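You operate a simulated robot arm through the tools that you are given. There is no shell and no other tool. Be economical: measure what you need, move in short steps, check, and stop when the job is done.

The job below is to be done with a simulated robot arm. You get a single attempt, and the scene is never put back.

## Task
Square up the corner on the trestle and clamp it.
Fine: lay the set square in the corner, turn the corner wheel till the gauge shows 0 MM, clamp, put the square back.

It is judged by the outcome, as a careful person would: the job done as asked, and still so three seconds after it is handed in. It fails if anything else is knocked over, pushed out of place, dropped, spilled or broken.

## Robot
A 6-joint arm with a two-finger parallel gripper on a trunk, on a base that drives. Base frame: it is fixed to the floor where the robot stands at the start and does not move with it; the origin is under the middle of the robot, x ahead of it, y to its left, z up. Lengths are in m, angles in rad, forces in N, time in s.
With the tool pointing down near the work surface it reaches from about 0.32 to 0.82 m from the robot's upright axis, wherever it stands. Its first joint turns from -2.897 to 2.897 rad. Places, roughly: corner board [0.6, 0.3, 0.8]; corner clamp [0.5, 0.4, 0.9]; corner wheel [0.5, 0.1, 0.8]; frame corner [0.7, 0.3, 0.8]. Payload 3.43 kg.
Tool frame: the origin (TCP) lies between the finger pads and is the grasp point; the fingertips stand 0.034 m ahead of it; z points along the fingers, y is the line along which they close. The gripper opens to 0.128 m. The fingers are 0.024 m wide and 0.012 m thick; the gripper's body (0.048 by 0.13 m) begins 0.096 m behind the TCP.
Orientation is told as [roll, pitch, yaw] about the base's x, y, z axes, in that order, counted from this pose: with the fingers straight down and closing along the base's y, the tool's x points along the base's -x, its y along +y and its z along -z.

## Interface
- The arm moves only by the tool step_arm. Its argument "commands" is a list of rows, each an object (a shift or turn left out is 0, a gripper value left out holds the last) with "rot": the turn, a rotation vector about the tool's x, y, z in rad, a list of three; "translation": the shift along the tool's x, y, z in m, a list of three; "fingers": the closure in counts, from 0 (fully open) to 255 (shut). In form: [{"rot": [rx, ry, rz], "translation": [tx, ty, tz], "fingers": fingers}, ...]. A call has 1 to 12 rows; each row is the pose to reach, as a shift and turn from the pose commanded when the call began, along the tool's axes at that moment. A row lasts 0.2 s, in which the tool goes at most 0.05 m and 0.15 rad; a call with a longer step from one row to the next is refused whole, and so is a gripper value outside its range. A pose out of reach is approached as far as the arm can. The call stops where the force on the tool passes 40 N (or 10 N more than at its start, if that is more) or the arm is blocked; 0.2 s more then pass. Each finger travels about 0.045 m/s and halts on what it meets, pressing with about 41 N; the grip force reading is that of the motor and also rises with nothing between the fingers. The clock runs only during rows and for 0.2 s after the last one: add rows that repeat a pose to give the fingers time. The reply holds the time, the measured pose of the TCP, the force on the tool along the base axes, the opening and the grip force, in the units named above and with some noise, with the torque about the TCP (base axes, N m) and any sound that the robot's microphone picked up, and new pictures: "show" is both (left out), scene, wrist or none.
- Cameras (640 x 400 px; columns grow to the right, rows downward): "scene" is now at [0.0211, 0.1365, 1.5055]; the picture's right is [0.02, -1.00, 0.00], its down [-0.71, -0.01, -0.70] and it looks along [0.70, 0.01, -0.71] (base axes); focal length 280 px, centre (320, 200). "wrist" rides on the gripper at [0.076, -0.011, -0.16] in the tool frame; the picture's right is [0.15, 0.99, 0.00], its down [-0.88, 0.13, -0.46] and it looks along [-0.45, 0.07, 0.89] (tool axes); focal length 234 px, centre (320, 200). There is no depth. A picture from a camera that has moved, and an enlarged one, comes with that camera's place and axes in the base frame and with its lens.
- steer(legs): drives the robot by 1 to 6 legs, each [ahead, turn to the left] in m and rad, along the robot's own axes; the way and the turn of a leg run together, so that a leg with both is an arc; at most 1.5 m and 3.142 rad a leg. The arm and the cameras ride along, it lands a little off, and it stops where it bumps. It gives what a move gives, and a new picture of the scene camera.
- turn_head(pan, tilt): turns the head with the scene camera to pan (to the left, within 2.705 rad either way) and tilt (down, from -0.506 to 1.204), counted from straight ahead of the robot. It gives what a move gives, and a new picture of the scene camera.
- enlarge(camera, box): a new picture of the part [left, top, right, bottom] of that camera's present view, enlarged. The clock stands still meanwhile.
- hand_in(): hands the job in; it is judged then, once.

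Go step by step. Nothing tells you exact positions but the pictures and the camera data: compare them with the known pose of the tool, close in by small moves and look again before you grip or let go. The budget is 120 turns and 260 pictures, counting those below and the enlarged ones. Unless the task says otherwise, let go and move clear before handing in, and close with one line.

The tools are called after "Call:" by a JSON object that holds its "op" and its "data". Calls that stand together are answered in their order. step_arm: Moves the arm, as the interface text tells. Its arguments: {"type":"object","properties":{"commands":{"type":"array","items":{"type":"object","properties":{"rot":{"type":"array","items":{"type":"number"}},"translation":{"type":"array","items":{"type":"number"}},"fingers":{"type":"number"}}}},"show":{"type":"string","enum":["both","scene","wrist","none"]}},"required":["commands"]} The other tools are called the same way: steer (legs) drives the base; turn_head (pan, tilt) turns the head that bears the scene camera; enlarge (camera, box) takes an enlarged picture of a part of a camera's view; hand_in () hands the job in.

At the start:

```text
time: 0.0
ee_pos: [0.3599, 0.2889, 1.167]
tool_rot: [0.0, 0.0, -0.006]
contact_force: [-0.4, 0.4, 0.4]
torque: [0.02, 0.0, -0.01]
opening: 0.1281
gripper_force: 0.1
robot x, y, heading: [-0.0001, -0.0228, 0.002]
head pan, tilt: [0.016, 0.789]
```

scene: 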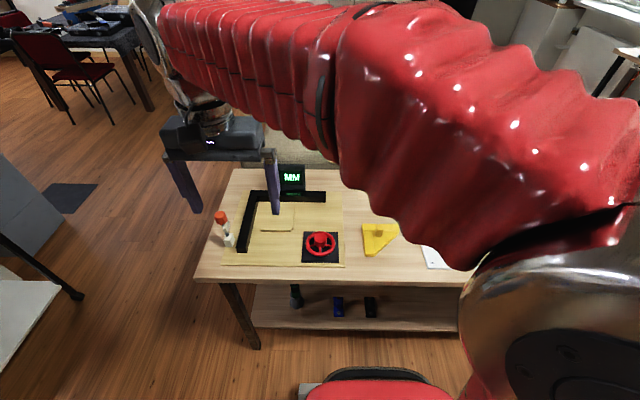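
wrist: 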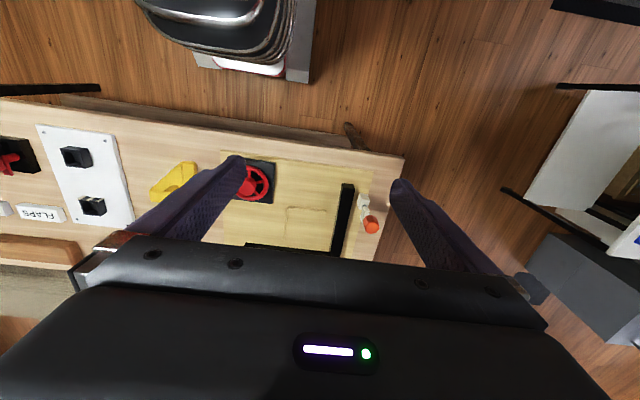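

I see the trestle with the corner board, red wheel, yellow set square, toggle clamp with orange tip and a gauge. I'll look closer first.

Call:
{"op": "enlarge", "data": {"camera": "scene", "box": [190, 150, 430, 300]}}

Call:
{"op": "enlarge", "data": {"camera": "wrist", "box": [130, 130, 420, 280]}}

```text
2.67 times, centred on (310, 225) of scene
camera zoom: at [0.0211, 0.1365, 1.5055], right [0.02, -1.0, 0.0], down [-0.71, -0.01, -0.7], along [0.7, 0.01, -0.71], focal length 747 px, centre (347, 133)
```

zoom: 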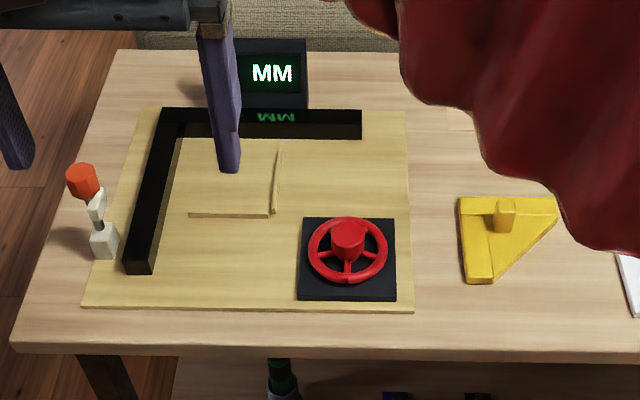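

```text
2.21 times, centred on (275, 205) of wrist
camera zoom: at [0.2844, 0.2783, 1.3279], right [-0.14, 0.99, 0.0], down [0.88, 0.13, 0.46], along [0.45, 0.07, -0.89], focal length 517 px, centre (419, 189)
```

zoom: 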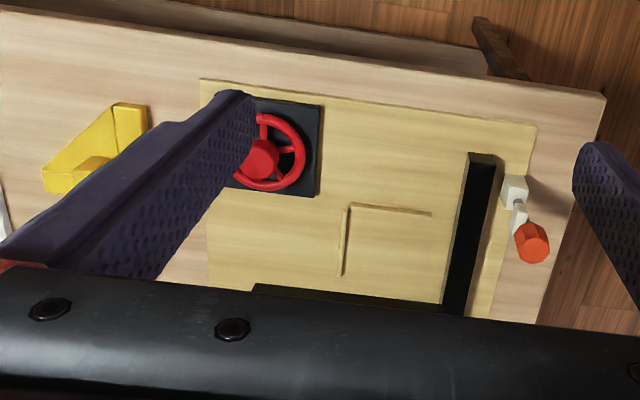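

The square's handle looks to be near (0.57, -0.04), the inner corner near (0.71, 0.37), the wheel near (0.505, 0.14) and the lever tip near (0.54, 0.43). I'll move over the square for a better view.

Call:
{"op": "step_arm", "data": {"commands": [{"translation": [-0.015, -0.04, 0.01]}, {"translation": [-0.03, -0.08, 0.02]}, {"translation": [-0.045, -0.12, 0.03]}, {"translation": [-0.06, -0.16, 0.04]}, {"translation": [-0.075, -0.2, 0.06]}, {"translation": [-0.09, -0.24, 0.075]}, {"translation": [-0.11, -0.28, 0.09]}, {"translation": [-0.12, -0.31, 0.105]}, {"translation": [-0.14, -0.33, 0.12]}, {"translation": [-0.14, -0.33, 0.12]}]}}

```text
time: 2.2
ee_pos: [0.4978, -0.0412, 1.0474]
tool_rot: [0.001, 0.0, -0.004]
contact_force: [0.2, -0.6, -0.1]
torque: [-0.02, -0.04, 0.02]
opening: 0.128
gripper_force: 0.1
robot x, y, heading: [-0.0046, -0.02, -0.004]
head pan, tilt: [0.016, 0.789]
camera scene: at [0.0211, 0.1364, 1.5055], right [0.02, -1.0, 0.0], down [-0.71, -0.01, -0.7], along [0.7, 0.01, -0.71], focal length 280 px, centre (320, 200)
camera wrist: at [0.4228, -0.0525, 1.208], right [-0.14, 0.99, 0.0], down [0.88, 0.13, 0.46], along [0.45, 0.07, -0.89], focal length 234 px, centre (320, 200)
```

scene: 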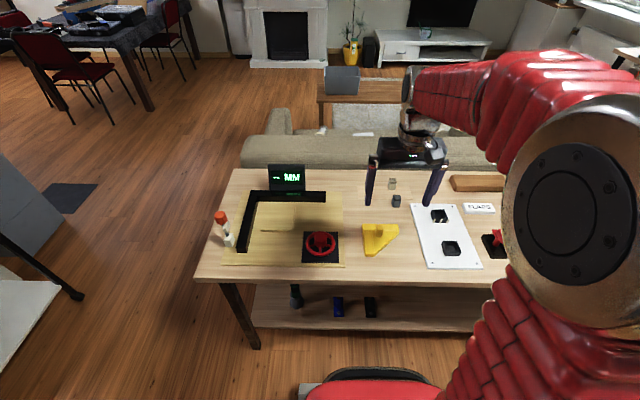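
wrist: 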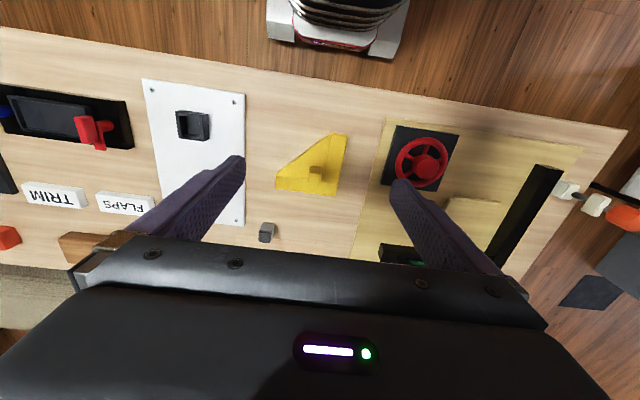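

The view is clear now, so I'll zoom in on the corner with its gauge and on the square.

Call:
{"op": "enlarge", "data": {"camera": "scene", "box": [200, 155, 350, 270]}}

Call:
{"op": "enlarge", "data": {"camera": "scene", "box": [340, 200, 420, 265]}}

Call:
{"op": "enlarge", "data": {"camera": "wrist", "box": [240, 110, 400, 220]}}

```text
3.48 times, centred on (275, 212) of scene
camera zoom: at [0.0211, 0.1364, 1.5055], right [0.02, -1.0, 0.0], down [-0.71, -0.01, -0.7], along [0.7, 0.01, -0.71], focal length 974 px, centre (476, 156)
```

zoom: 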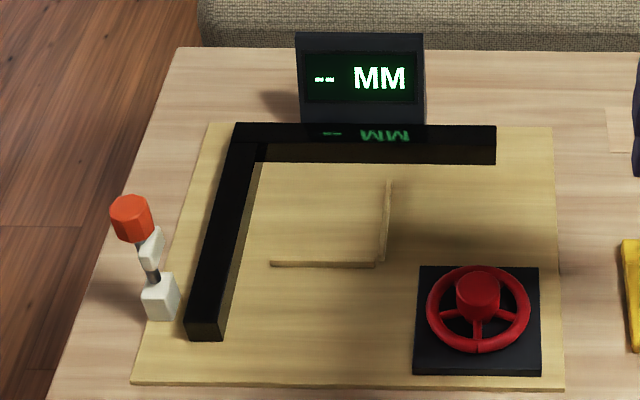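

```text
6.15 times, centred on (380, 232) of scene
camera zoom: at [0.0211, 0.1364, 1.5055], right [0.02, -1.0, 0.0], down [-0.71, -0.01, -0.7], along [0.7, 0.01, -0.71], focal length 1724 px, centre (-49, 0)
```

zoom: 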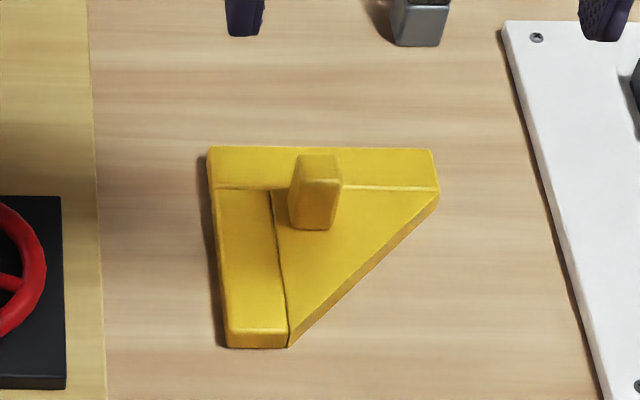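

```text
3.64 times, centred on (320, 165) of wrist
camera zoom: at [0.4228, -0.0525, 1.208], right [-0.14, 0.99, 0.0], down [0.88, 0.13, 0.46], along [0.45, 0.07, -0.89], focal length 852 px, centre (320, 327)
```

zoom: 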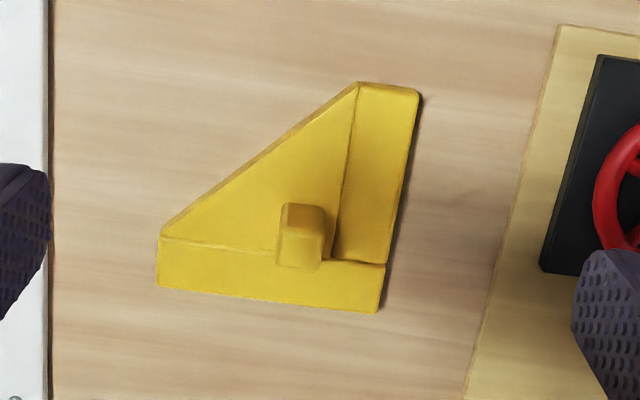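

The handle top is at about (0.545, -0.037, 0.86). I'll move above it and look again.

Call:
{"op": "step_arm", "data": {"commands": [{"translation": [-0.02, 0.002, 0.04]}, {"translation": [-0.04, 0.004, 0.07]}, {"translation": [-0.047, 0.004, 0.097], "fingers": 60}, {"translation": [-0.047, 0.004, 0.097], "fingers": 90}, {"translation": [-0.047, 0.004, 0.097]}]}}

Call:
{"op": "enlarge", "data": {"camera": "wrist", "box": [180, 110, 500, 310]}}

Call:
{"op": "enlarge", "data": {"camera": "scene", "box": [340, 200, 420, 265]}}

```text
time: 3.4
ee_pos: [0.5459, -0.0366, 0.9511]
tool_rot: [0.0, 0.001, -0.005]
contact_force: [-0.3, 0.2, 0.0]
torque: [-0.02, 0.05, 0.02]
opening: 0.083
gripper_force: 0.1
robot x, y, heading: [0.0004, -0.0255, -0.001]
head pan, tilt: [0.016, 0.789]
camera scene: at [0.0213, 0.1364, 1.5055], right [0.02, -1.0, 0.0], down [-0.71, -0.01, -0.7], along [0.7, 0.01, -0.71], focal length 280 px, centre (320, 200)
camera wrist: at [0.4702, -0.0482, 1.1117], right [-0.14, 0.99, 0.0], down [0.88, 0.13, 0.46], along [0.45, 0.07, -0.89], focal length 234 px, centre (320, 200)
```

scene: 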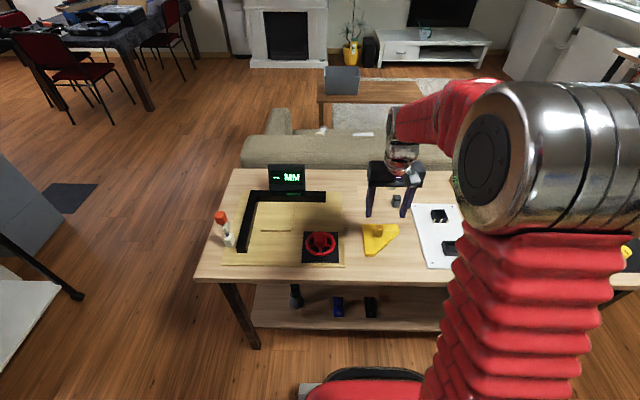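
wrist: 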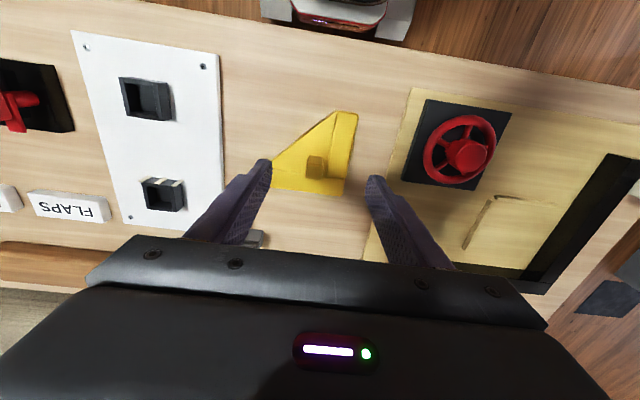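

```text
2.00 times, centred on (340, 210) of wrist
camera zoom: at [0.4702, -0.0482, 1.1117], right [-0.14, 0.99, 0.0], down [0.88, 0.13, 0.46], along [0.45, 0.07, -0.89], focal length 468 px, centre (280, 180)
```

zoom: 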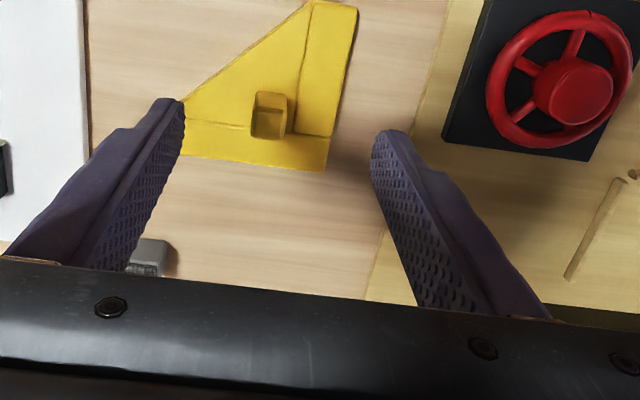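

```text
6.15 times, centred on (380, 232) of scene
camera zoom: at [0.0213, 0.1364, 1.5055], right [0.02, -1.0, 0.0], down [-0.71, -0.01, -0.7], along [0.7, 0.01, -0.71], focal length 1724 px, centre (-49, 0)
```

zoom: 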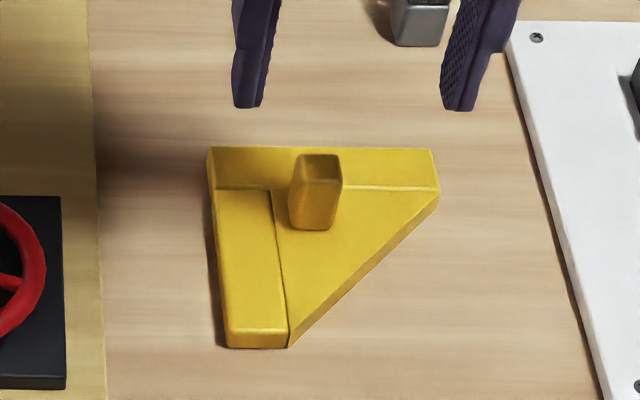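

Triangulated again, the handle top sits at about (0.574, -0.040, 0.829). I'll go closer to verify that.

Call:
{"op": "step_arm", "data": {"commands": [{"translation": [-0.028, -0.0034, 0.02]}, {"translation": [-0.028, -0.0034, 0.055]}, {"translation": [-0.028, -0.0034, 0.071]}, {"translation": [-0.028, -0.0034, 0.071]}]}}

Call:
{"op": "enlarge", "data": {"camera": "wrist", "box": [240, 110, 440, 235]}}

Call:
{"op": "enlarge", "data": {"camera": "scene", "box": [340, 200, 420, 265]}}

```text
time: 4.4
ee_pos: [0.5741, -0.0406, 0.8799]
tool_rot: [0.001, -0.002, -0.005]
contact_force: [0.3, 0.3, -0.7]
torque: [-0.04, -0.01, -0.02]
opening: 0.083
gripper_force: 0.1
robot x, y, heading: [-0.0013, -0.0188, -0.001]
head pan, tilt: [0.016, 0.789]
camera scene: at [0.0213, 0.1364, 1.5055], right [0.02, -1.0, 0.0], down [-0.71, -0.01, -0.7], along [0.7, 0.01, -0.71], focal length 280 px, centre (320, 200)
camera wrist: at [0.4982, -0.0521, 1.0403], right [-0.14, 0.99, 0.0], down [0.88, 0.13, 0.46], along [0.45, 0.07, -0.89], focal length 234 px, centre (320, 200)
```

scene: 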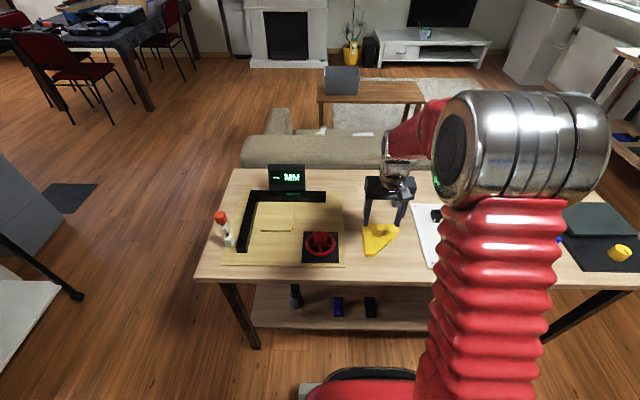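
wrist: 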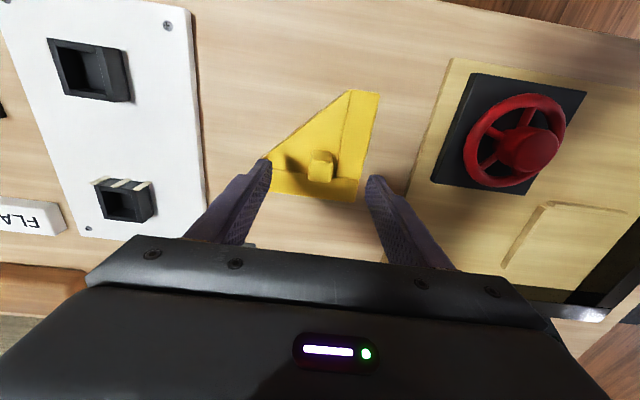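

```text
3.20 times, centred on (340, 172) of wrist
camera zoom: at [0.4982, -0.0521, 1.0403], right [-0.14, 0.99, 0.0], down [0.88, 0.13, 0.46], along [0.45, 0.07, -0.89], focal length 749 px, centre (256, 288)
```

zoom: 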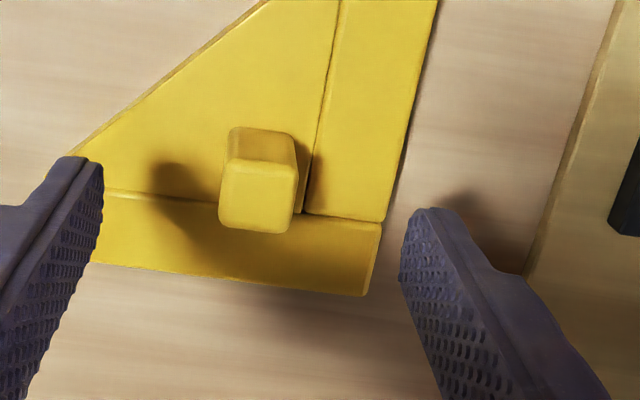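

```text
6.15 times, centred on (380, 232) of scene
camera zoom: at [0.0213, 0.1364, 1.5055], right [0.02, -1.0, 0.0], down [-0.71, -0.01, -0.7], along [0.7, 0.01, -0.71], focal length 1724 px, centre (-49, 0)
```

zoom: 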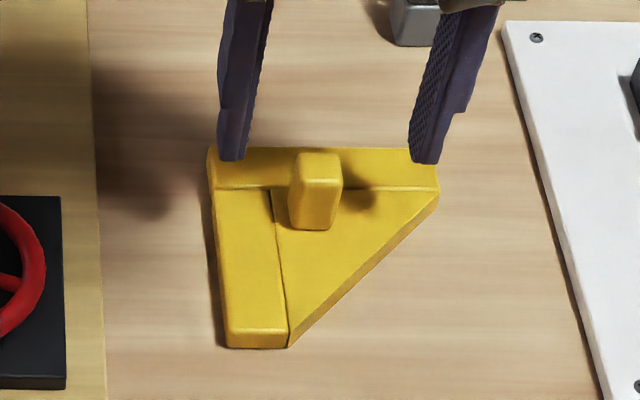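

The estimate holds: handle at (0.575, -0.040), top about 0.829, and the square lines up with the base axes. I'll go down to straddle the handle.

Call:
{"op": "step_arm", "data": {"commands": [{"translation": [-0.001, 0.0008, 0.02]}, {"translation": [-0.001, 0.0008, 0.042]}, {"translation": [-0.001, 0.0008, 0.042]}]}}

Call:
{"op": "enlarge", "data": {"camera": "scene", "box": [340, 200, 420, 265]}}

```text
time: 5.2
ee_pos: [0.5745, -0.0407, 0.839]
tool_rot: [-0.001, 0.0, -0.006]
contact_force: [-0.7, 0.4, 0.6]
torque: [-0.01, -0.02, 0.02]
opening: 0.0828
gripper_force: 0.2
robot x, y, heading: [0.0018, -0.0237, -0.001]
head pan, tilt: [0.016, 0.789]
camera scene: at [0.0214, 0.1364, 1.5055], right [0.02, -1.0, 0.0], down [-0.71, -0.01, -0.7], along [0.7, 0.01, -0.71], focal length 280 px, centre (320, 200)
camera wrist: at [0.4994, -0.0507, 0.9985], right [-0.14, 0.99, 0.0], down [0.88, 0.13, 0.46], along [0.45, 0.07, -0.89], focal length 234 px, centre (320, 200)
```

scene: 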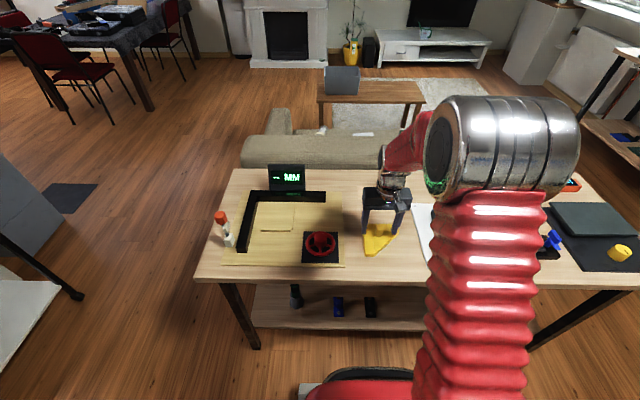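
wrist: 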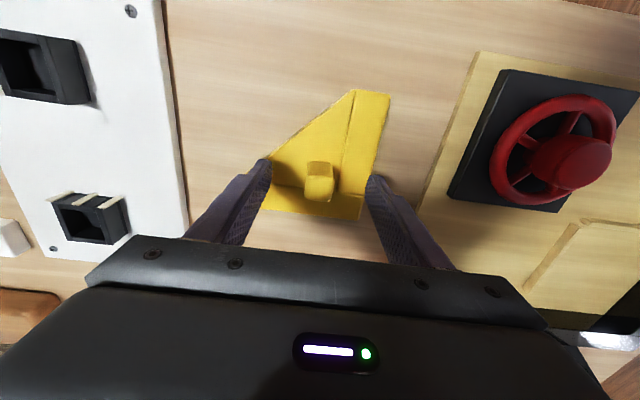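

```text
6.15 times, centred on (380, 232) of scene
camera zoom: at [0.0214, 0.1364, 1.5055], right [0.02, -1.0, 0.0], down [-0.71, -0.01, -0.7], along [0.7, 0.01, -0.71], focal length 1724 px, centre (-49, 0)
```

zoom: 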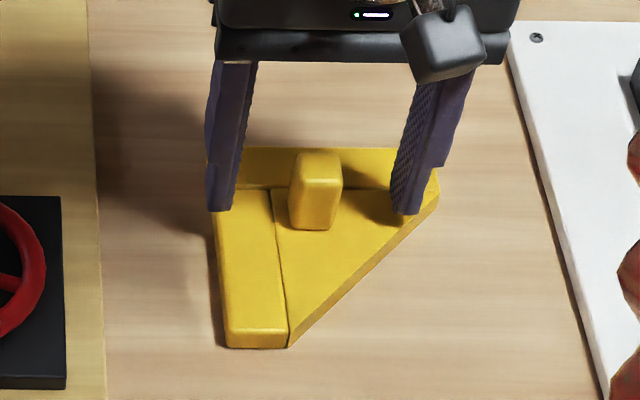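

The fingers straddle the handle with about 1 cm of clearance underneath, so I'll lower 6 mm and close.

Call:
{"op": "step_arm", "data": {"commands": [{"translation": [0, 0, 0.006]}, {"translation": [0, 0, 0.006], "fingers": 255}, {"translation": [0, 0, 0.006]}, {"translation": [0, 0, 0.006]}, {"translation": [0, 0, 0.006]}, {"translation": [0, 0, 0.006]}, {"translation": [0, 0, 0.006]}], "show": "wrist"}}

Call:
{"op": "enlarge", "data": {"camera": "scene", "box": [340, 200, 420, 265]}}

```text
time: 6.8
ee_pos: [0.5746, -0.0387, 0.8325]
tool_rot: [0.0, 0.0, -0.006]
contact_force: [0.2, -1.6, 0.8]
torque: [-0.1, 0.01, 0.01]
opening: 0.0217
gripper_force: 41.1
robot x, y, heading: [-0.0006, -0.0285, 0.002]
head pan, tilt: [0.016, 0.789]
camera wrist: at [0.4994, -0.0509, 0.9925], right [-0.14, 0.99, 0.0], down [0.88, 0.13, 0.46], along [0.45, 0.07, -0.89], focal length 234 px, centre (320, 200)
```

wrist: 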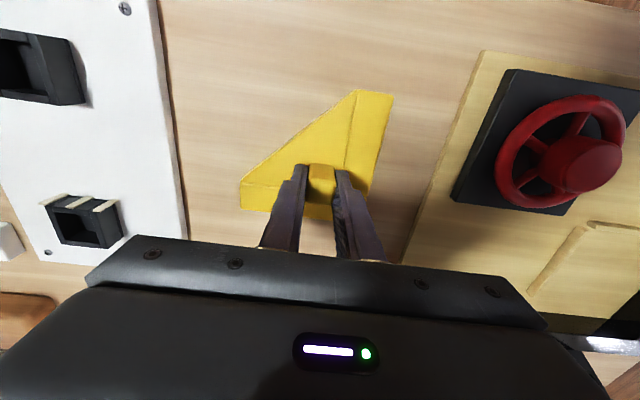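

```text
6.15 times, centred on (380, 232) of scene
camera zoom: at [0.0213, 0.1364, 1.5055], right [0.02, -1.0, 0.0], down [-0.71, -0.01, -0.7], along [0.7, 0.01, -0.71], focal length 1724 px, centre (-49, 0)
```

zoom: 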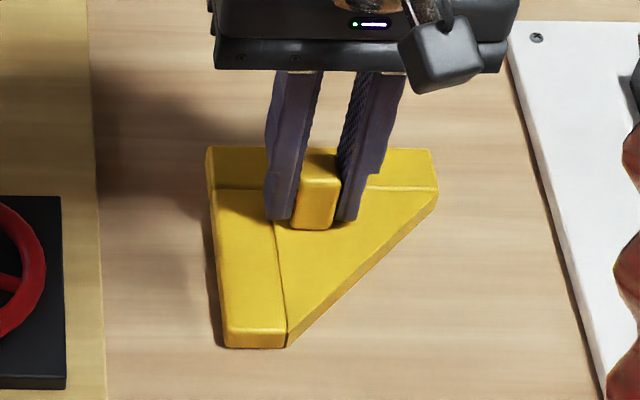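

Gripped: opening 22 mm at home pose (0.5746, -0.0387, 0.8325). I put the frame's inner corner at about (0.708, 0.373) and the square's corner at the TCP plus (0.036, 0.048), so I'll lift and carry it above the corner.

Call:
{"op": "step_arm", "data": {"commands": [{"translation": [0, 0, -0.02]}, {"translation": [0, 0, -0.06]}, {"translation": [0, 0, -0.1]}, {"translation": [-0.01, 0.04, -0.11]}, {"translation": [-0.02, 0.085, -0.11]}, {"translation": [-0.03, 0.13, -0.11]}, {"translation": [-0.04, 0.175, -0.11]}, {"translation": [-0.05, 0.22, -0.11]}, {"translation": [-0.06, 0.265, -0.11]}, {"translation": [-0.07, 0.31, -0.11]}, {"translation": [-0.085, 0.35, -0.11]}, {"translation": [-0.085, 0.35, -0.11]}]}}

Call:
{"op": "enlarge", "data": {"camera": "scene", "box": [200, 155, 350, 270]}}

Call:
{"op": "enlarge", "data": {"camera": "wrist", "box": [170, 90, 490, 290]}}

```text
time: 9.4
ee_pos: [0.6606, 0.3094, 0.9439]
tool_rot: [-0.001, 0.001, -0.004]
contact_force: [-0.6, -0.6, -2.6]
torque: [0.03, -0.01, 0.0]
opening: 0.0213
gripper_force: 40.9
robot x, y, heading: [0.0011, -0.0233, 0.001]
head pan, tilt: [0.016, 0.789]
camera scene: at [0.0215, 0.1365, 1.5055], right [0.02, -1.0, 0.0], down [-0.71, -0.01, -0.7], along [0.7, 0.01, -0.71], focal length 280 px, centre (320, 200)
camera wrist: at [0.5862, 0.2984, 1.1034], right [-0.14, 0.99, 0.0], down [0.88, 0.13, 0.46], along [0.45, 0.06, -0.89], focal length 234 px, centre (320, 200)
```

scene: 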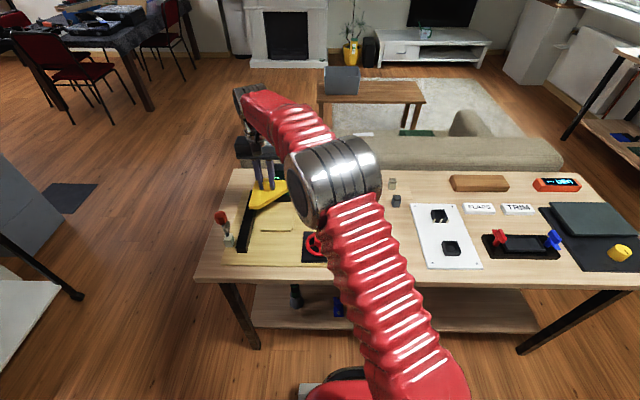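
wrist: 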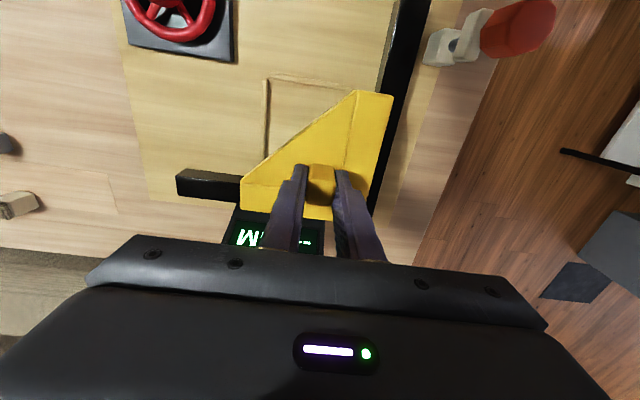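

```text
3.48 times, centred on (275, 212) of scene
camera zoom: at [0.0215, 0.1365, 1.5055], right [0.02, -1.0, 0.0], down [-0.71, -0.01, -0.7], along [0.7, 0.01, -0.71], focal length 974 px, centre (476, 156)
```

zoom: 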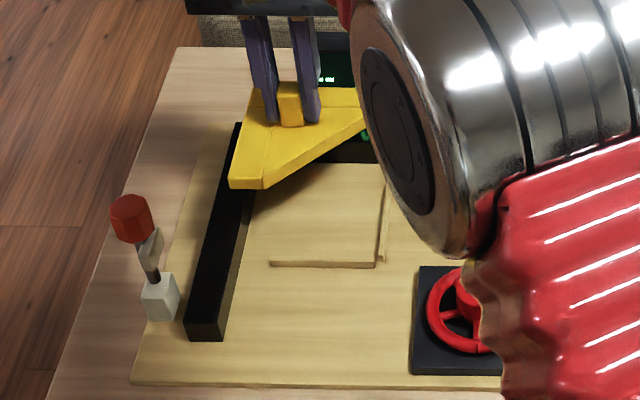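

```text
2.00 times, centred on (330, 190) of wrist
camera zoom: at [0.5862, 0.2984, 1.1034], right [-0.14, 0.99, 0.0], down [0.88, 0.13, 0.46], along [0.45, 0.06, -0.89], focal length 468 px, centre (300, 220)
```

zoom: 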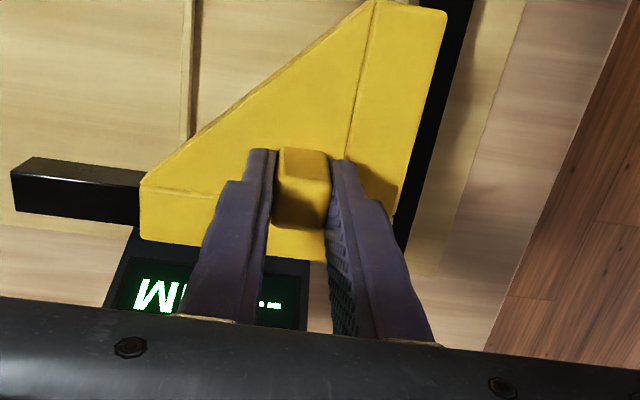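

The square hangs over the corner where I expected it. I'll lower it to just above the frame tops and check the clearances.

Call:
{"op": "step_arm", "data": {"commands": [{"translation": [-0.006, 0.008, 0.02]}, {"translation": [-0.006, 0.008, 0.05]}, {"translation": [-0.006, 0.008, 0.062]}, {"translation": [-0.006, 0.008, 0.062]}], "show": "none"}}

Call:
{"op": "enlarge", "data": {"camera": "scene", "box": [225, 170, 305, 230]}}

Call:
{"op": "enlarge", "data": {"camera": "wrist", "box": [210, 70, 450, 240]}}

```text
time: 10.4
ee_pos: [0.6675, 0.3185, 0.8804]
tool_rot: [0.001, 0.001, -0.004]
contact_force: [0.1, 0.6, -1.9]
torque: [0.03, 0.0, 0.02]
opening: 0.0215
gripper_force: 41.3
robot x, y, heading: [-0.001, -0.0232, -0.001]
head pan, tilt: [0.016, 0.789]
```

```text
6.67 times, centred on (265, 200) of scene
camera zoom: at [0.0216, 0.1365, 1.5055], right [0.02, -1.0, 0.0], down [-0.71, -0.01, -0.7], along [0.7, 0.01, -0.71], focal length 1868 px, centre (687, 200)
```

zoom: 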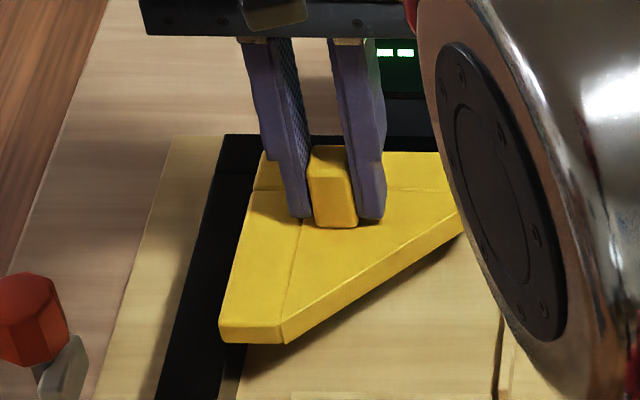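

```text
2.35 times, centred on (330, 155) of wrist
camera zoom: at [0.5921, 0.3068, 1.0407], right [-0.14, 0.99, 0.0], down [0.88, 0.13, 0.46], along [0.45, 0.07, -0.89], focal length 551 px, centre (296, 306)
```

zoom: 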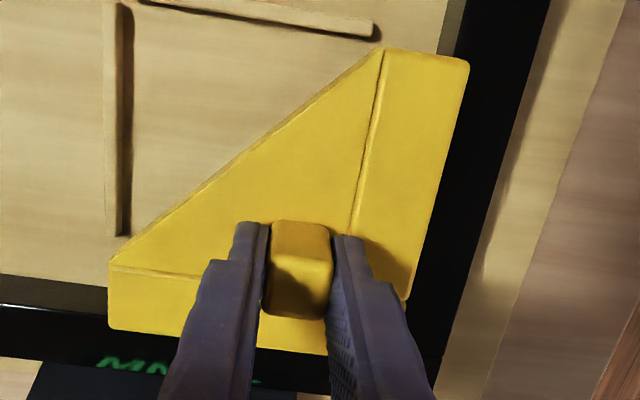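

The far edge has roughly 5 mm of gap and the left edge 1–3 mm, so I'll shift 3 mm to the right and lower to just above the board.

Call:
{"op": "step_arm", "data": {"commands": [{"translation": [0, -0.003, 0.005]}, {"translation": [0, -0.003, 0.018]}, {"translation": [0, -0.003, 0.028]}, {"translation": [0, -0.003, 0.028]}], "show": "none"}}

Call:
{"op": "enlarge", "data": {"camera": "scene", "box": [225, 170, 305, 230]}}

Call:
{"op": "enlarge", "data": {"camera": "wrist", "box": [210, 70, 450, 240]}}

```text
time: 11.4
ee_pos: [0.6673, 0.3145, 0.853]
tool_rot: [-0.002, -0.001, -0.005]
contact_force: [-0.1, -0.7, -2.2]
torque: [0.04, 0.02, -0.02]
opening: 0.0213
gripper_force: 40.8
robot x, y, heading: [-0.0014, -0.0266, 0.001]
head pan, tilt: [0.016, 0.789]
```

```text
6.67 times, centred on (265, 200) of scene
camera zoom: at [0.0216, 0.1365, 1.5055], right [0.02, -1.0, 0.0], down [-0.71, -0.01, -0.7], along [0.7, 0.01, -0.71], focal length 1868 px, centre (687, 200)
```

zoom: 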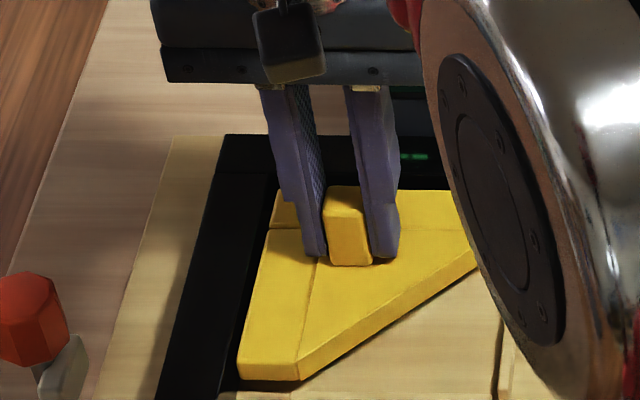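

```text
2.35 times, centred on (330, 155) of wrist
camera zoom: at [0.5924, 0.3034, 1.0129], right [-0.14, 0.99, 0.0], down [0.88, 0.13, 0.46], along [0.45, 0.06, -0.89], focal length 551 px, centre (296, 306)
```

zoom: 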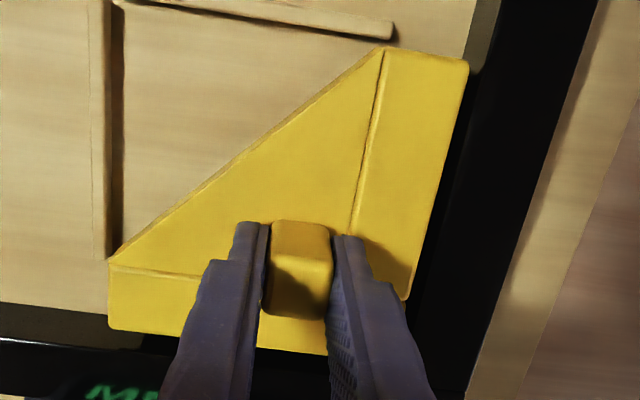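

It fits inside the frame with gaps on both sides. I'll nudge 3 mm toward the corner and lower gently until contact.

Call:
{"op": "step_arm", "data": {"commands": [{"translation": [-0.003, 0, 0.003]}, {"translation": [-0.003, 0, 0.006]}, {"translation": [-0.003, 0, 0.008]}, {"translation": [-0.003, 0, 0.008]}], "show": "none"}}

Call:
{"op": "enlarge", "data": {"camera": "scene", "box": [225, 170, 305, 230]}}

```text
time: 12.4
ee_pos: [0.671, 0.3136, 0.8453]
tool_rot: [-0.001, 0.0, -0.005]
contact_force: [-0.6, 0.3, -3.1]
torque: [-0.04, -0.03, -0.01]
opening: 0.0214
gripper_force: 40.9
robot x, y, heading: [0.0036, -0.0217, -0.005]
head pan, tilt: [0.016, 0.789]
```

```text
6.67 times, centred on (265, 200) of scene
camera zoom: at [0.0216, 0.1365, 1.5055], right [0.02, -1.0, 0.0], down [-0.71, -0.01, -0.7], along [0.7, 0.01, -0.71], focal length 1868 px, centre (687, 200)
```

zoom: 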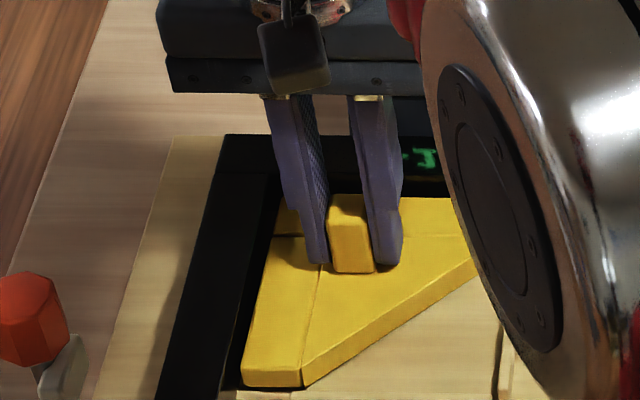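

The gauge has already changed from "--", so the square is being sensed. I'll keep lowering in 1 mm steps to find contact.

Call:
{"op": "step_arm", "data": {"commands": [{"translation": [0, 0, 0.001]}, {"translation": [0, 0, 0.002]}, {"translation": [0, 0, 0.003]}, {"translation": [0, 0, 0.003]}], "show": "none"}}

Call:
{"op": "enlarge", "data": {"camera": "scene", "box": [225, 170, 305, 230]}}

```text
time: 13.4
ee_pos: [0.6715, 0.3147, 0.8406]
tool_rot: [-0.001, -0.001, -0.004]
contact_force: [-0.3, 0.1, -3.5]
torque: [0.02, -0.01, -0.04]
opening: 0.0213
gripper_force: 40.9
robot x, y, heading: [0.0032, -0.022, 0.001]
head pan, tilt: [0.016, 0.789]
```

```text
6.67 times, centred on (265, 200) of scene
camera zoom: at [0.0216, 0.1365, 1.5055], right [0.02, -1.0, 0.0], down [-0.71, -0.01, -0.7], along [0.7, 0.01, -0.71], focal length 1868 px, centre (687, 200)
```

zoom: 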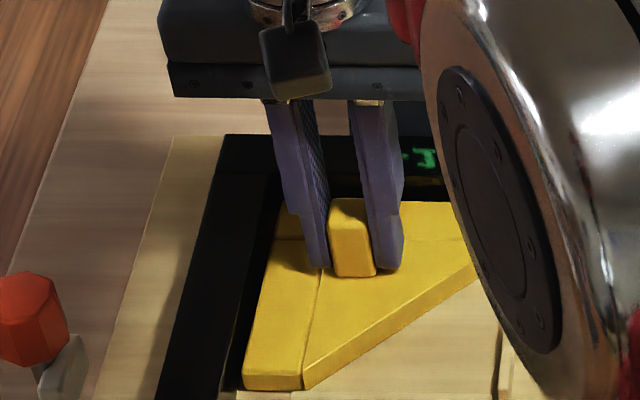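

There is no contact yet, so I'll continue down.

Call:
{"op": "step_arm", "data": {"commands": [{"translation": [0, 0, 0.001]}, {"translation": [0, 0, 0.002]}, {"translation": [0, 0, 0.003]}, {"translation": [0, 0, 0.003]}], "show": "none"}}

Call:
{"op": "enlarge", "data": {"camera": "scene", "box": [225, 170, 305, 230]}}

```text
time: 14.4
ee_pos: [0.6711, 0.3148, 0.8418]
tool_rot: [0.001, -0.002, -0.005]
contact_force: [-3.8, -4.6, 19.4]
torque: [-0.3, 1.25, 0.14]
opening: 0.0215
gripper_force: 40.6
robot x, y, heading: [-0.0011, -0.0256, -0.005]
head pan, tilt: [0.016, 0.789]
```

```text
6.67 times, centred on (265, 200) of scene
camera zoom: at [0.0207, 0.1362, 1.5055], right [0.02, -1.0, 0.0], down [-0.71, -0.01, -0.7], along [0.7, 0.01, -0.71], focal length 1868 px, centre (687, 200)
```

zoom: 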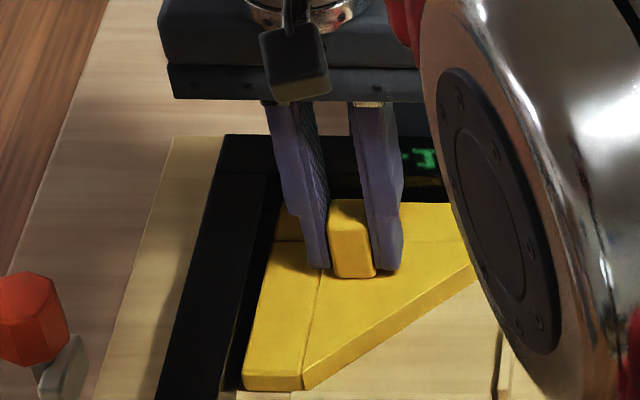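

Contact found at about z = 0.841. I'll relieve the pressure, open a little and rise.

Call:
{"op": "step_arm", "data": {"commands": [{"translation": [0, 0, -0.0025]}, {"translation": [0, 0, -0.0025], "fingers": 165}, {"translation": [0, 0, -0.0025]}, {"translation": [0, 0, -0.0025]}, {"translation": [0, 0, -0.02]}, {"translation": [0, 0, -0.06]}, {"translation": [0, 0, -0.1]}, {"translation": [0.03, -0.03, -0.13]}, {"translation": [0.06, -0.06, -0.13]}, {"translation": [0.09, -0.09, -0.13]}, {"translation": [0.12, -0.12, -0.13]}, {"translation": [0.15, -0.15, -0.13]}]}}

Call:
{"op": "enlarge", "data": {"camera": "scene", "box": [200, 155, 350, 270]}}

```text
refused: row 8 steps farther than a row can; nothing moved
```

```text
3.48 times, centred on (275, 212) of scene
camera zoom: at [0.0207, 0.1362, 1.5055], right [0.02, -1.0, 0.0], down [-0.71, -0.01, -0.7], along [0.7, 0.01, -0.71], focal length 974 px, centre (476, 156)
```

zoom: 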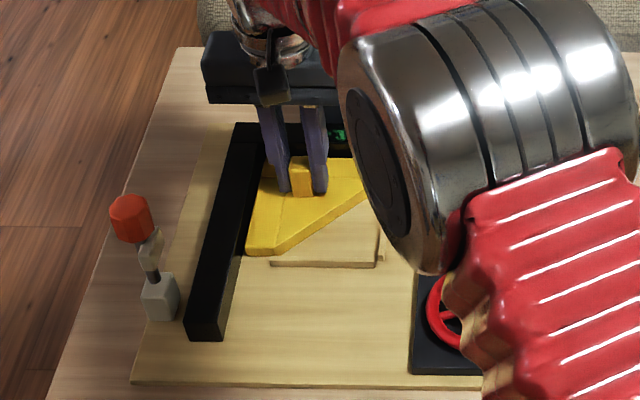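

One step was too long, so I'll resend the move with smaller ones.

Call:
{"op": "step_arm", "data": {"commands": [{"translation": [0, 0, -0.0025]}, {"translation": [0, 0, -0.0025], "fingers": 165}, {"translation": [0, 0, -0.0025]}, {"translation": [0, 0, -0.0025]}, {"translation": [0, 0, -0.02]}, {"translation": [0, 0, -0.06]}, {"translation": [0, 0, -0.1]}, {"translation": [0.02, -0.02, -0.13]}, {"translation": [0.05, -0.05, -0.13]}, {"translation": [0.08, -0.08, -0.13]}, {"translation": [0.11, -0.11, -0.13]}, {"translation": [0.14, -0.14, -0.13]}]}}

Call:
{"op": "enlarge", "data": {"camera": "scene", "box": [200, 155, 350, 270]}}

```text
time: 17.0
ee_pos: [0.53, 0.1745, 0.9681]
tool_rot: [0.0, 0.001, -0.005]
contact_force: [0.6, 0.1, 0.5]
torque: [0.03, 0.03, -0.01]
opening: 0.0455
gripper_force: 0.1
robot x, y, heading: [0.0025, -0.0207, 0.001]
head pan, tilt: [0.016, 0.789]
camera scene: at [0.0215, 0.1364, 1.5055], right [0.02, -1.0, 0.0], down [-0.71, -0.01, -0.7], along [0.7, 0.01, -0.71], focal length 280 px, centre (320, 200)
camera wrist: at [0.454, 0.163, 1.1284], right [-0.14, 0.99, 0.0], down [0.88, 0.13, 0.46], along [0.45, 0.07, -0.89], focal length 234 px, centre (320, 200)
```

scene: 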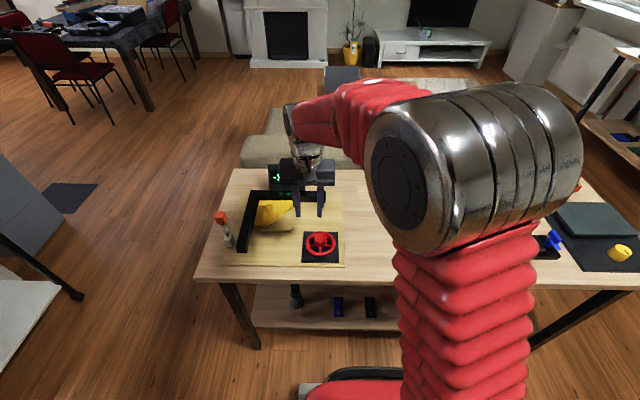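
wrist: 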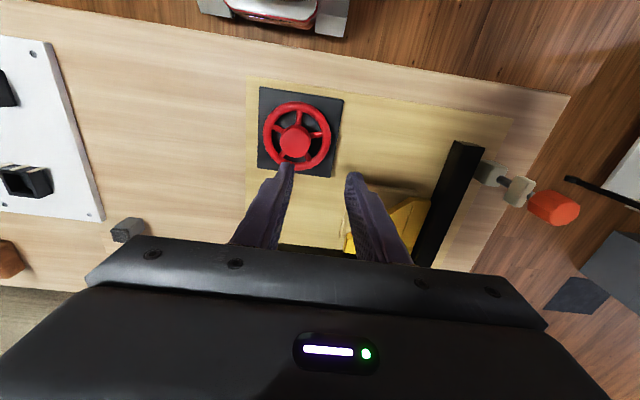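

```text
3.48 times, centred on (275, 212) of scene
camera zoom: at [0.0215, 0.1364, 1.5055], right [0.02, -1.0, 0.0], down [-0.71, -0.01, -0.7], along [0.7, 0.01, -0.71], focal length 974 px, centre (476, 156)
```

zoom: 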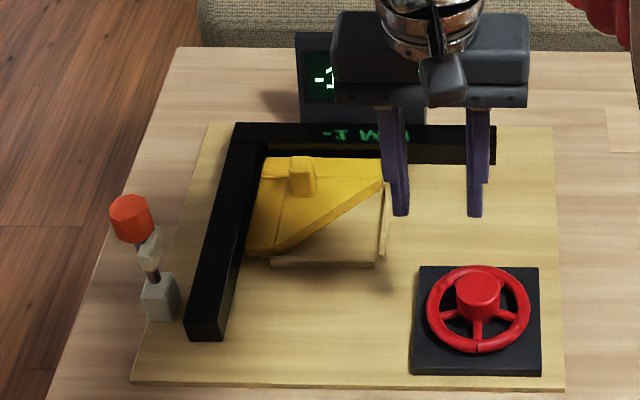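

The square is seated and the gauge is live. The wheel hub is near (0.518, 0.143, top 0.846), so I'll move above it and read the gauge.

Call:
{"op": "step_arm", "data": {"commands": [{"translation": [0.01, -0.03, 0.01], "fingers": 130}, {"translation": [0.01, -0.031, 0.04]}, {"translation": [0.01, -0.031, 0.05]}, {"translation": [0.01, -0.031, 0.05]}], "show": "none"}}

Call:
{"op": "enlarge", "data": {"camera": "scene", "box": [260, 155, 360, 275]}}

Call:
{"op": "enlarge", "data": {"camera": "wrist", "box": [220, 90, 420, 240]}}

```text
time: 18.0
ee_pos: [0.5198, 0.1438, 0.9183]
tool_rot: [-0.001, 0.0, -0.006]
contact_force: [-0.3, 0.7, -0.3]
torque: [0.0, -0.02, 0.01]
opening: 0.0626
gripper_force: 0.0
robot x, y, heading: [-0.0002, -0.0228, 0.003]
head pan, tilt: [0.016, 0.789]
```

```text
3.33 times, centred on (310, 215) of scene
camera zoom: at [0.0212, 0.1365, 1.5055], right [0.02, -1.0, 0.0], down [-0.71, -0.01, -0.7], along [0.7, 0.01, -0.71], focal length 934 px, centre (353, 150)
```

zoom: 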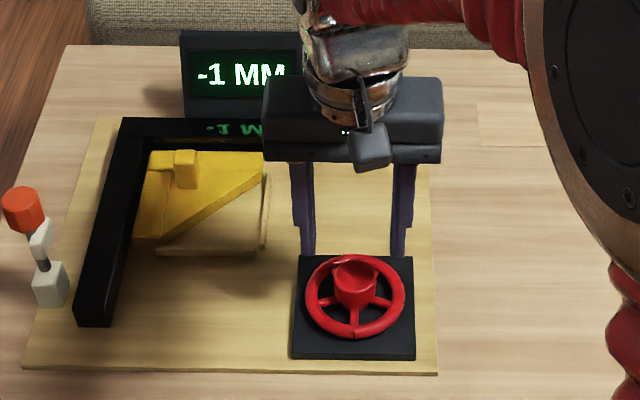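

```text
2.67 times, centred on (320, 165) of wrist
camera zoom: at [0.4441, 0.1331, 1.0782], right [-0.14, 0.99, 0.0], down [0.88, 0.13, 0.46], along [0.45, 0.07, -0.89], focal length 624 px, centre (320, 293)
```

zoom: 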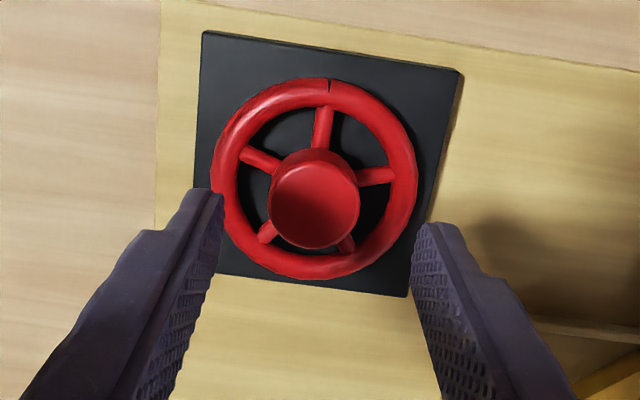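

The gauge reads -1 MM. The hub centre is at about (0.523, 0.143) with its top near 0.842, so I'll descend to straddle it above the ring.

Call:
{"op": "step_arm", "data": {"commands": [{"translation": [-0.003, 0, 0.02]}, {"translation": [-0.003, 0, 0.04]}, {"translation": [-0.003, 0, 0.05]}, {"translation": [-0.003, 0, 0.05]}], "show": "none"}}

Call:
{"op": "enlarge", "data": {"camera": "scene", "box": [290, 210, 350, 270]}}

Call:
{"op": "enlarge", "data": {"camera": "wrist", "box": [240, 110, 400, 230]}}

```text
time: 19.0
ee_pos: [0.5226, 0.1451, 0.8674]
tool_rot: [-0.001, 0.0, -0.004]
contact_force: [-0.7, -0.3, -0.7]
torque: [0.02, 0.0, 0.02]
opening: 0.0627
gripper_force: 0.1
robot x, y, heading: [0.0004, -0.0224, 0.0]
head pan, tilt: [0.016, 0.789]
```

```text
6.67 times, centred on (320, 240) of scene
camera zoom: at [0.0213, 0.1365, 1.5055], right [0.02, -1.0, 0.0], down [-0.71, -0.01, -0.7], along [0.7, 0.01, -0.71], focal length 1868 px, centre (320, -67)
```

zoom: 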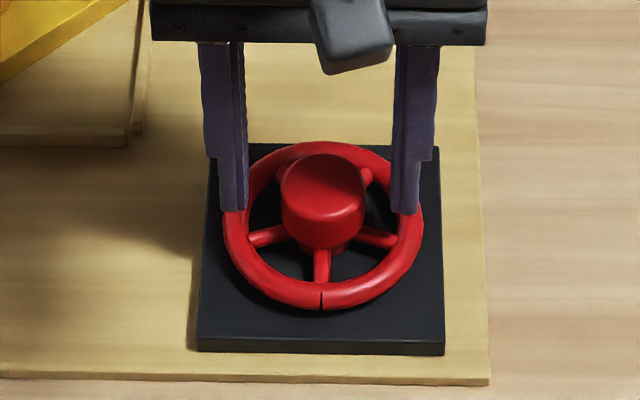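

```text
3.33 times, centred on (320, 170) of wrist
camera zoom: at [0.4472, 0.1332, 1.0279], right [-0.14, 0.99, 0.0], down [0.88, 0.13, 0.46], along [0.45, 0.07, -0.89], focal length 781 px, centre (320, 300)
```

zoom: 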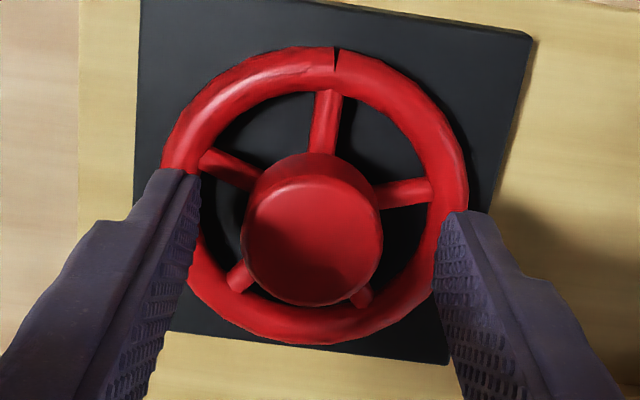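

The tips are level with the hub top (about 0.834), and the hub is centred at about (0.526, 0.142). I'll shift slightly and lower 11 mm.

Call:
{"op": "step_arm", "data": {"commands": [{"translation": [-0.0035, -0.0025, 0]}, {"translation": [-0.0035, -0.0025, 0.006]}, {"translation": [-0.0035, -0.0025, 0.0115]}, {"translation": [-0.0035, -0.0025, 0.0115]}], "show": "none"}}

Call:
{"op": "enlarge", "data": {"camera": "scene", "box": [290, 210, 350, 270]}}

Call:
{"op": "enlarge", "data": {"camera": "wrist", "box": [240, 110, 400, 230]}}

```text
time: 20.0
ee_pos: [0.5267, 0.142, 0.8572]
tool_rot: [0.001, 0.0, -0.004]
contact_force: [0.0, 0.2, 0.0]
torque: [-0.03, 0.0, -0.01]
opening: 0.0629
gripper_force: 0.0
robot x, y, heading: [-0.0014, -0.0219, 0.001]
head pan, tilt: [0.016, 0.789]
```

```text
6.67 times, centred on (320, 240) of scene
camera zoom: at [0.0213, 0.1365, 1.5055], right [0.02, -1.0, 0.0], down [-0.71, -0.01, -0.7], along [0.7, 0.01, -0.71], focal length 1868 px, centre (320, -67)
```

zoom: 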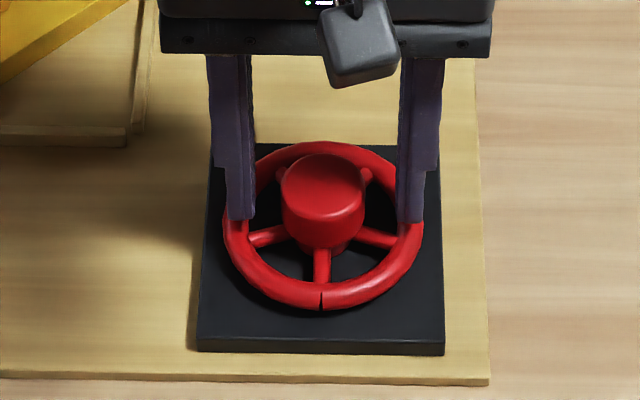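

```text
3.33 times, centred on (320, 170) of wrist
camera zoom: at [0.4508, 0.1306, 1.0166], right [-0.14, 0.99, 0.0], down [0.88, 0.13, 0.46], along [0.45, 0.07, -0.89], focal length 781 px, centre (320, 300)
```

zoom: 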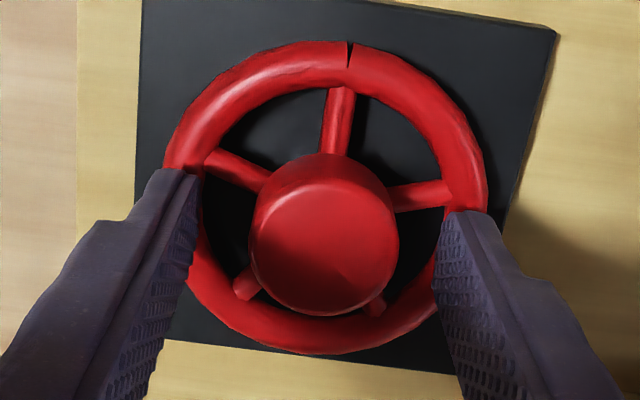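

Well aligned; I'll nudge 2 mm ahead and close on the hub.

Call:
{"op": "step_arm", "data": {"commands": [{"translation": [-0.0015, 0.0005, 0.0005], "fingers": 255}, {"translation": [-0.0015, 0.0005, 0.0005]}, {"translation": [-0.0015, 0.0005, 0.0005]}, {"translation": [-0.0015, 0.0005, 0.0005]}, {"translation": [-0.0015, 0.0005, 0.0005]}], "show": "none"}}

Call:
{"op": "enlarge", "data": {"camera": "scene", "box": [250, 160, 350, 270]}}

Call:
{"op": "enlarge", "data": {"camera": "wrist", "box": [240, 110, 400, 230]}}

```text
time: 21.2
ee_pos: [0.5282, 0.142, 0.8561]
tool_rot: [-0.001, -0.002, -0.005]
contact_force: [0.8, 9.1, -2.8]
torque: [-0.19, -0.01, 0.01]
opening: 0.0374
gripper_force: 45.0
robot x, y, heading: [-0.0002, -0.0235, 0.004]
head pan, tilt: [0.016, 0.789]
```

```text
3.64 times, centred on (300, 215) of scene
camera zoom: at [0.0214, 0.1366, 1.5054], right [0.02, -1.0, 0.0], down [-0.71, -0.01, -0.7], along [0.7, 0.01, -0.71], focal length 1019 px, centre (393, 146)
```

zoom: 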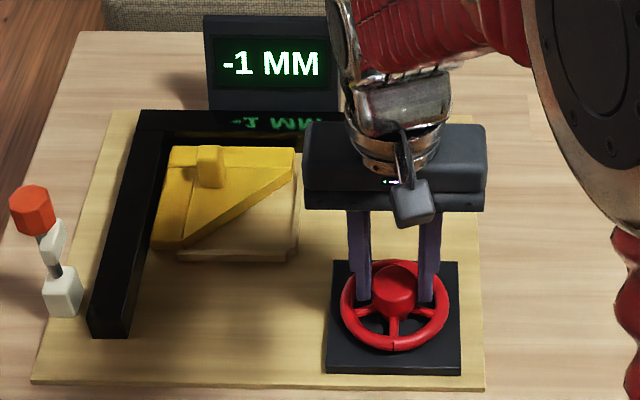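

```text
3.33 times, centred on (320, 170) of wrist
camera zoom: at [0.4522, 0.1316, 1.0162], right [-0.14, 0.99, 0.0], down [0.88, 0.13, 0.46], along [0.45, 0.07, -0.89], focal length 781 px, centre (320, 300)
```

zoom: 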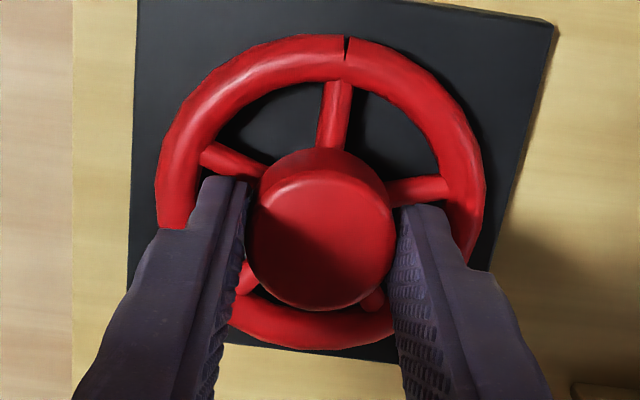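

Gripped on the hub. I'll test a small clockwise turn and watch the gauge.

Call:
{"op": "step_arm", "data": {"commands": [{"translation": [0, 0.001, 0]}, {"rot": [0, 0, 0.075], "translation": [0, 0.001, 0]}, {"rot": [0, 0, 0.15], "translation": [0, 0.001, 0]}, {"rot": [0, 0, 0.15], "translation": [0, 0.001, 0]}], "show": "none"}}

Call:
{"op": "enlarge", "data": {"camera": "scene", "box": [250, 160, 350, 270]}}

```text
time: 22.2
ee_pos: [0.5288, 0.1431, 0.8557]
tool_rot: [-0.002, -0.001, -0.156]
contact_force: [2.9, -8.0, -2.7]
torque: [0.03, -0.39, -0.01]
opening: 0.0378
gripper_force: 45.0
robot x, y, heading: [-0.0009, -0.0205, 0.001]
head pan, tilt: [0.016, 0.789]
```

```text
3.64 times, centred on (300, 215) of scene
camera zoom: at [0.0215, 0.1363, 1.5055], right [0.02, -1.0, 0.0], down [-0.71, -0.01, -0.7], along [0.7, 0.01, -0.71], focal length 1019 px, centre (393, 146)
```

zoom: 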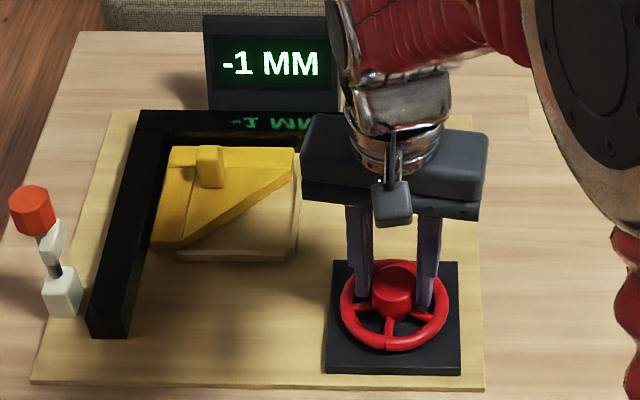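

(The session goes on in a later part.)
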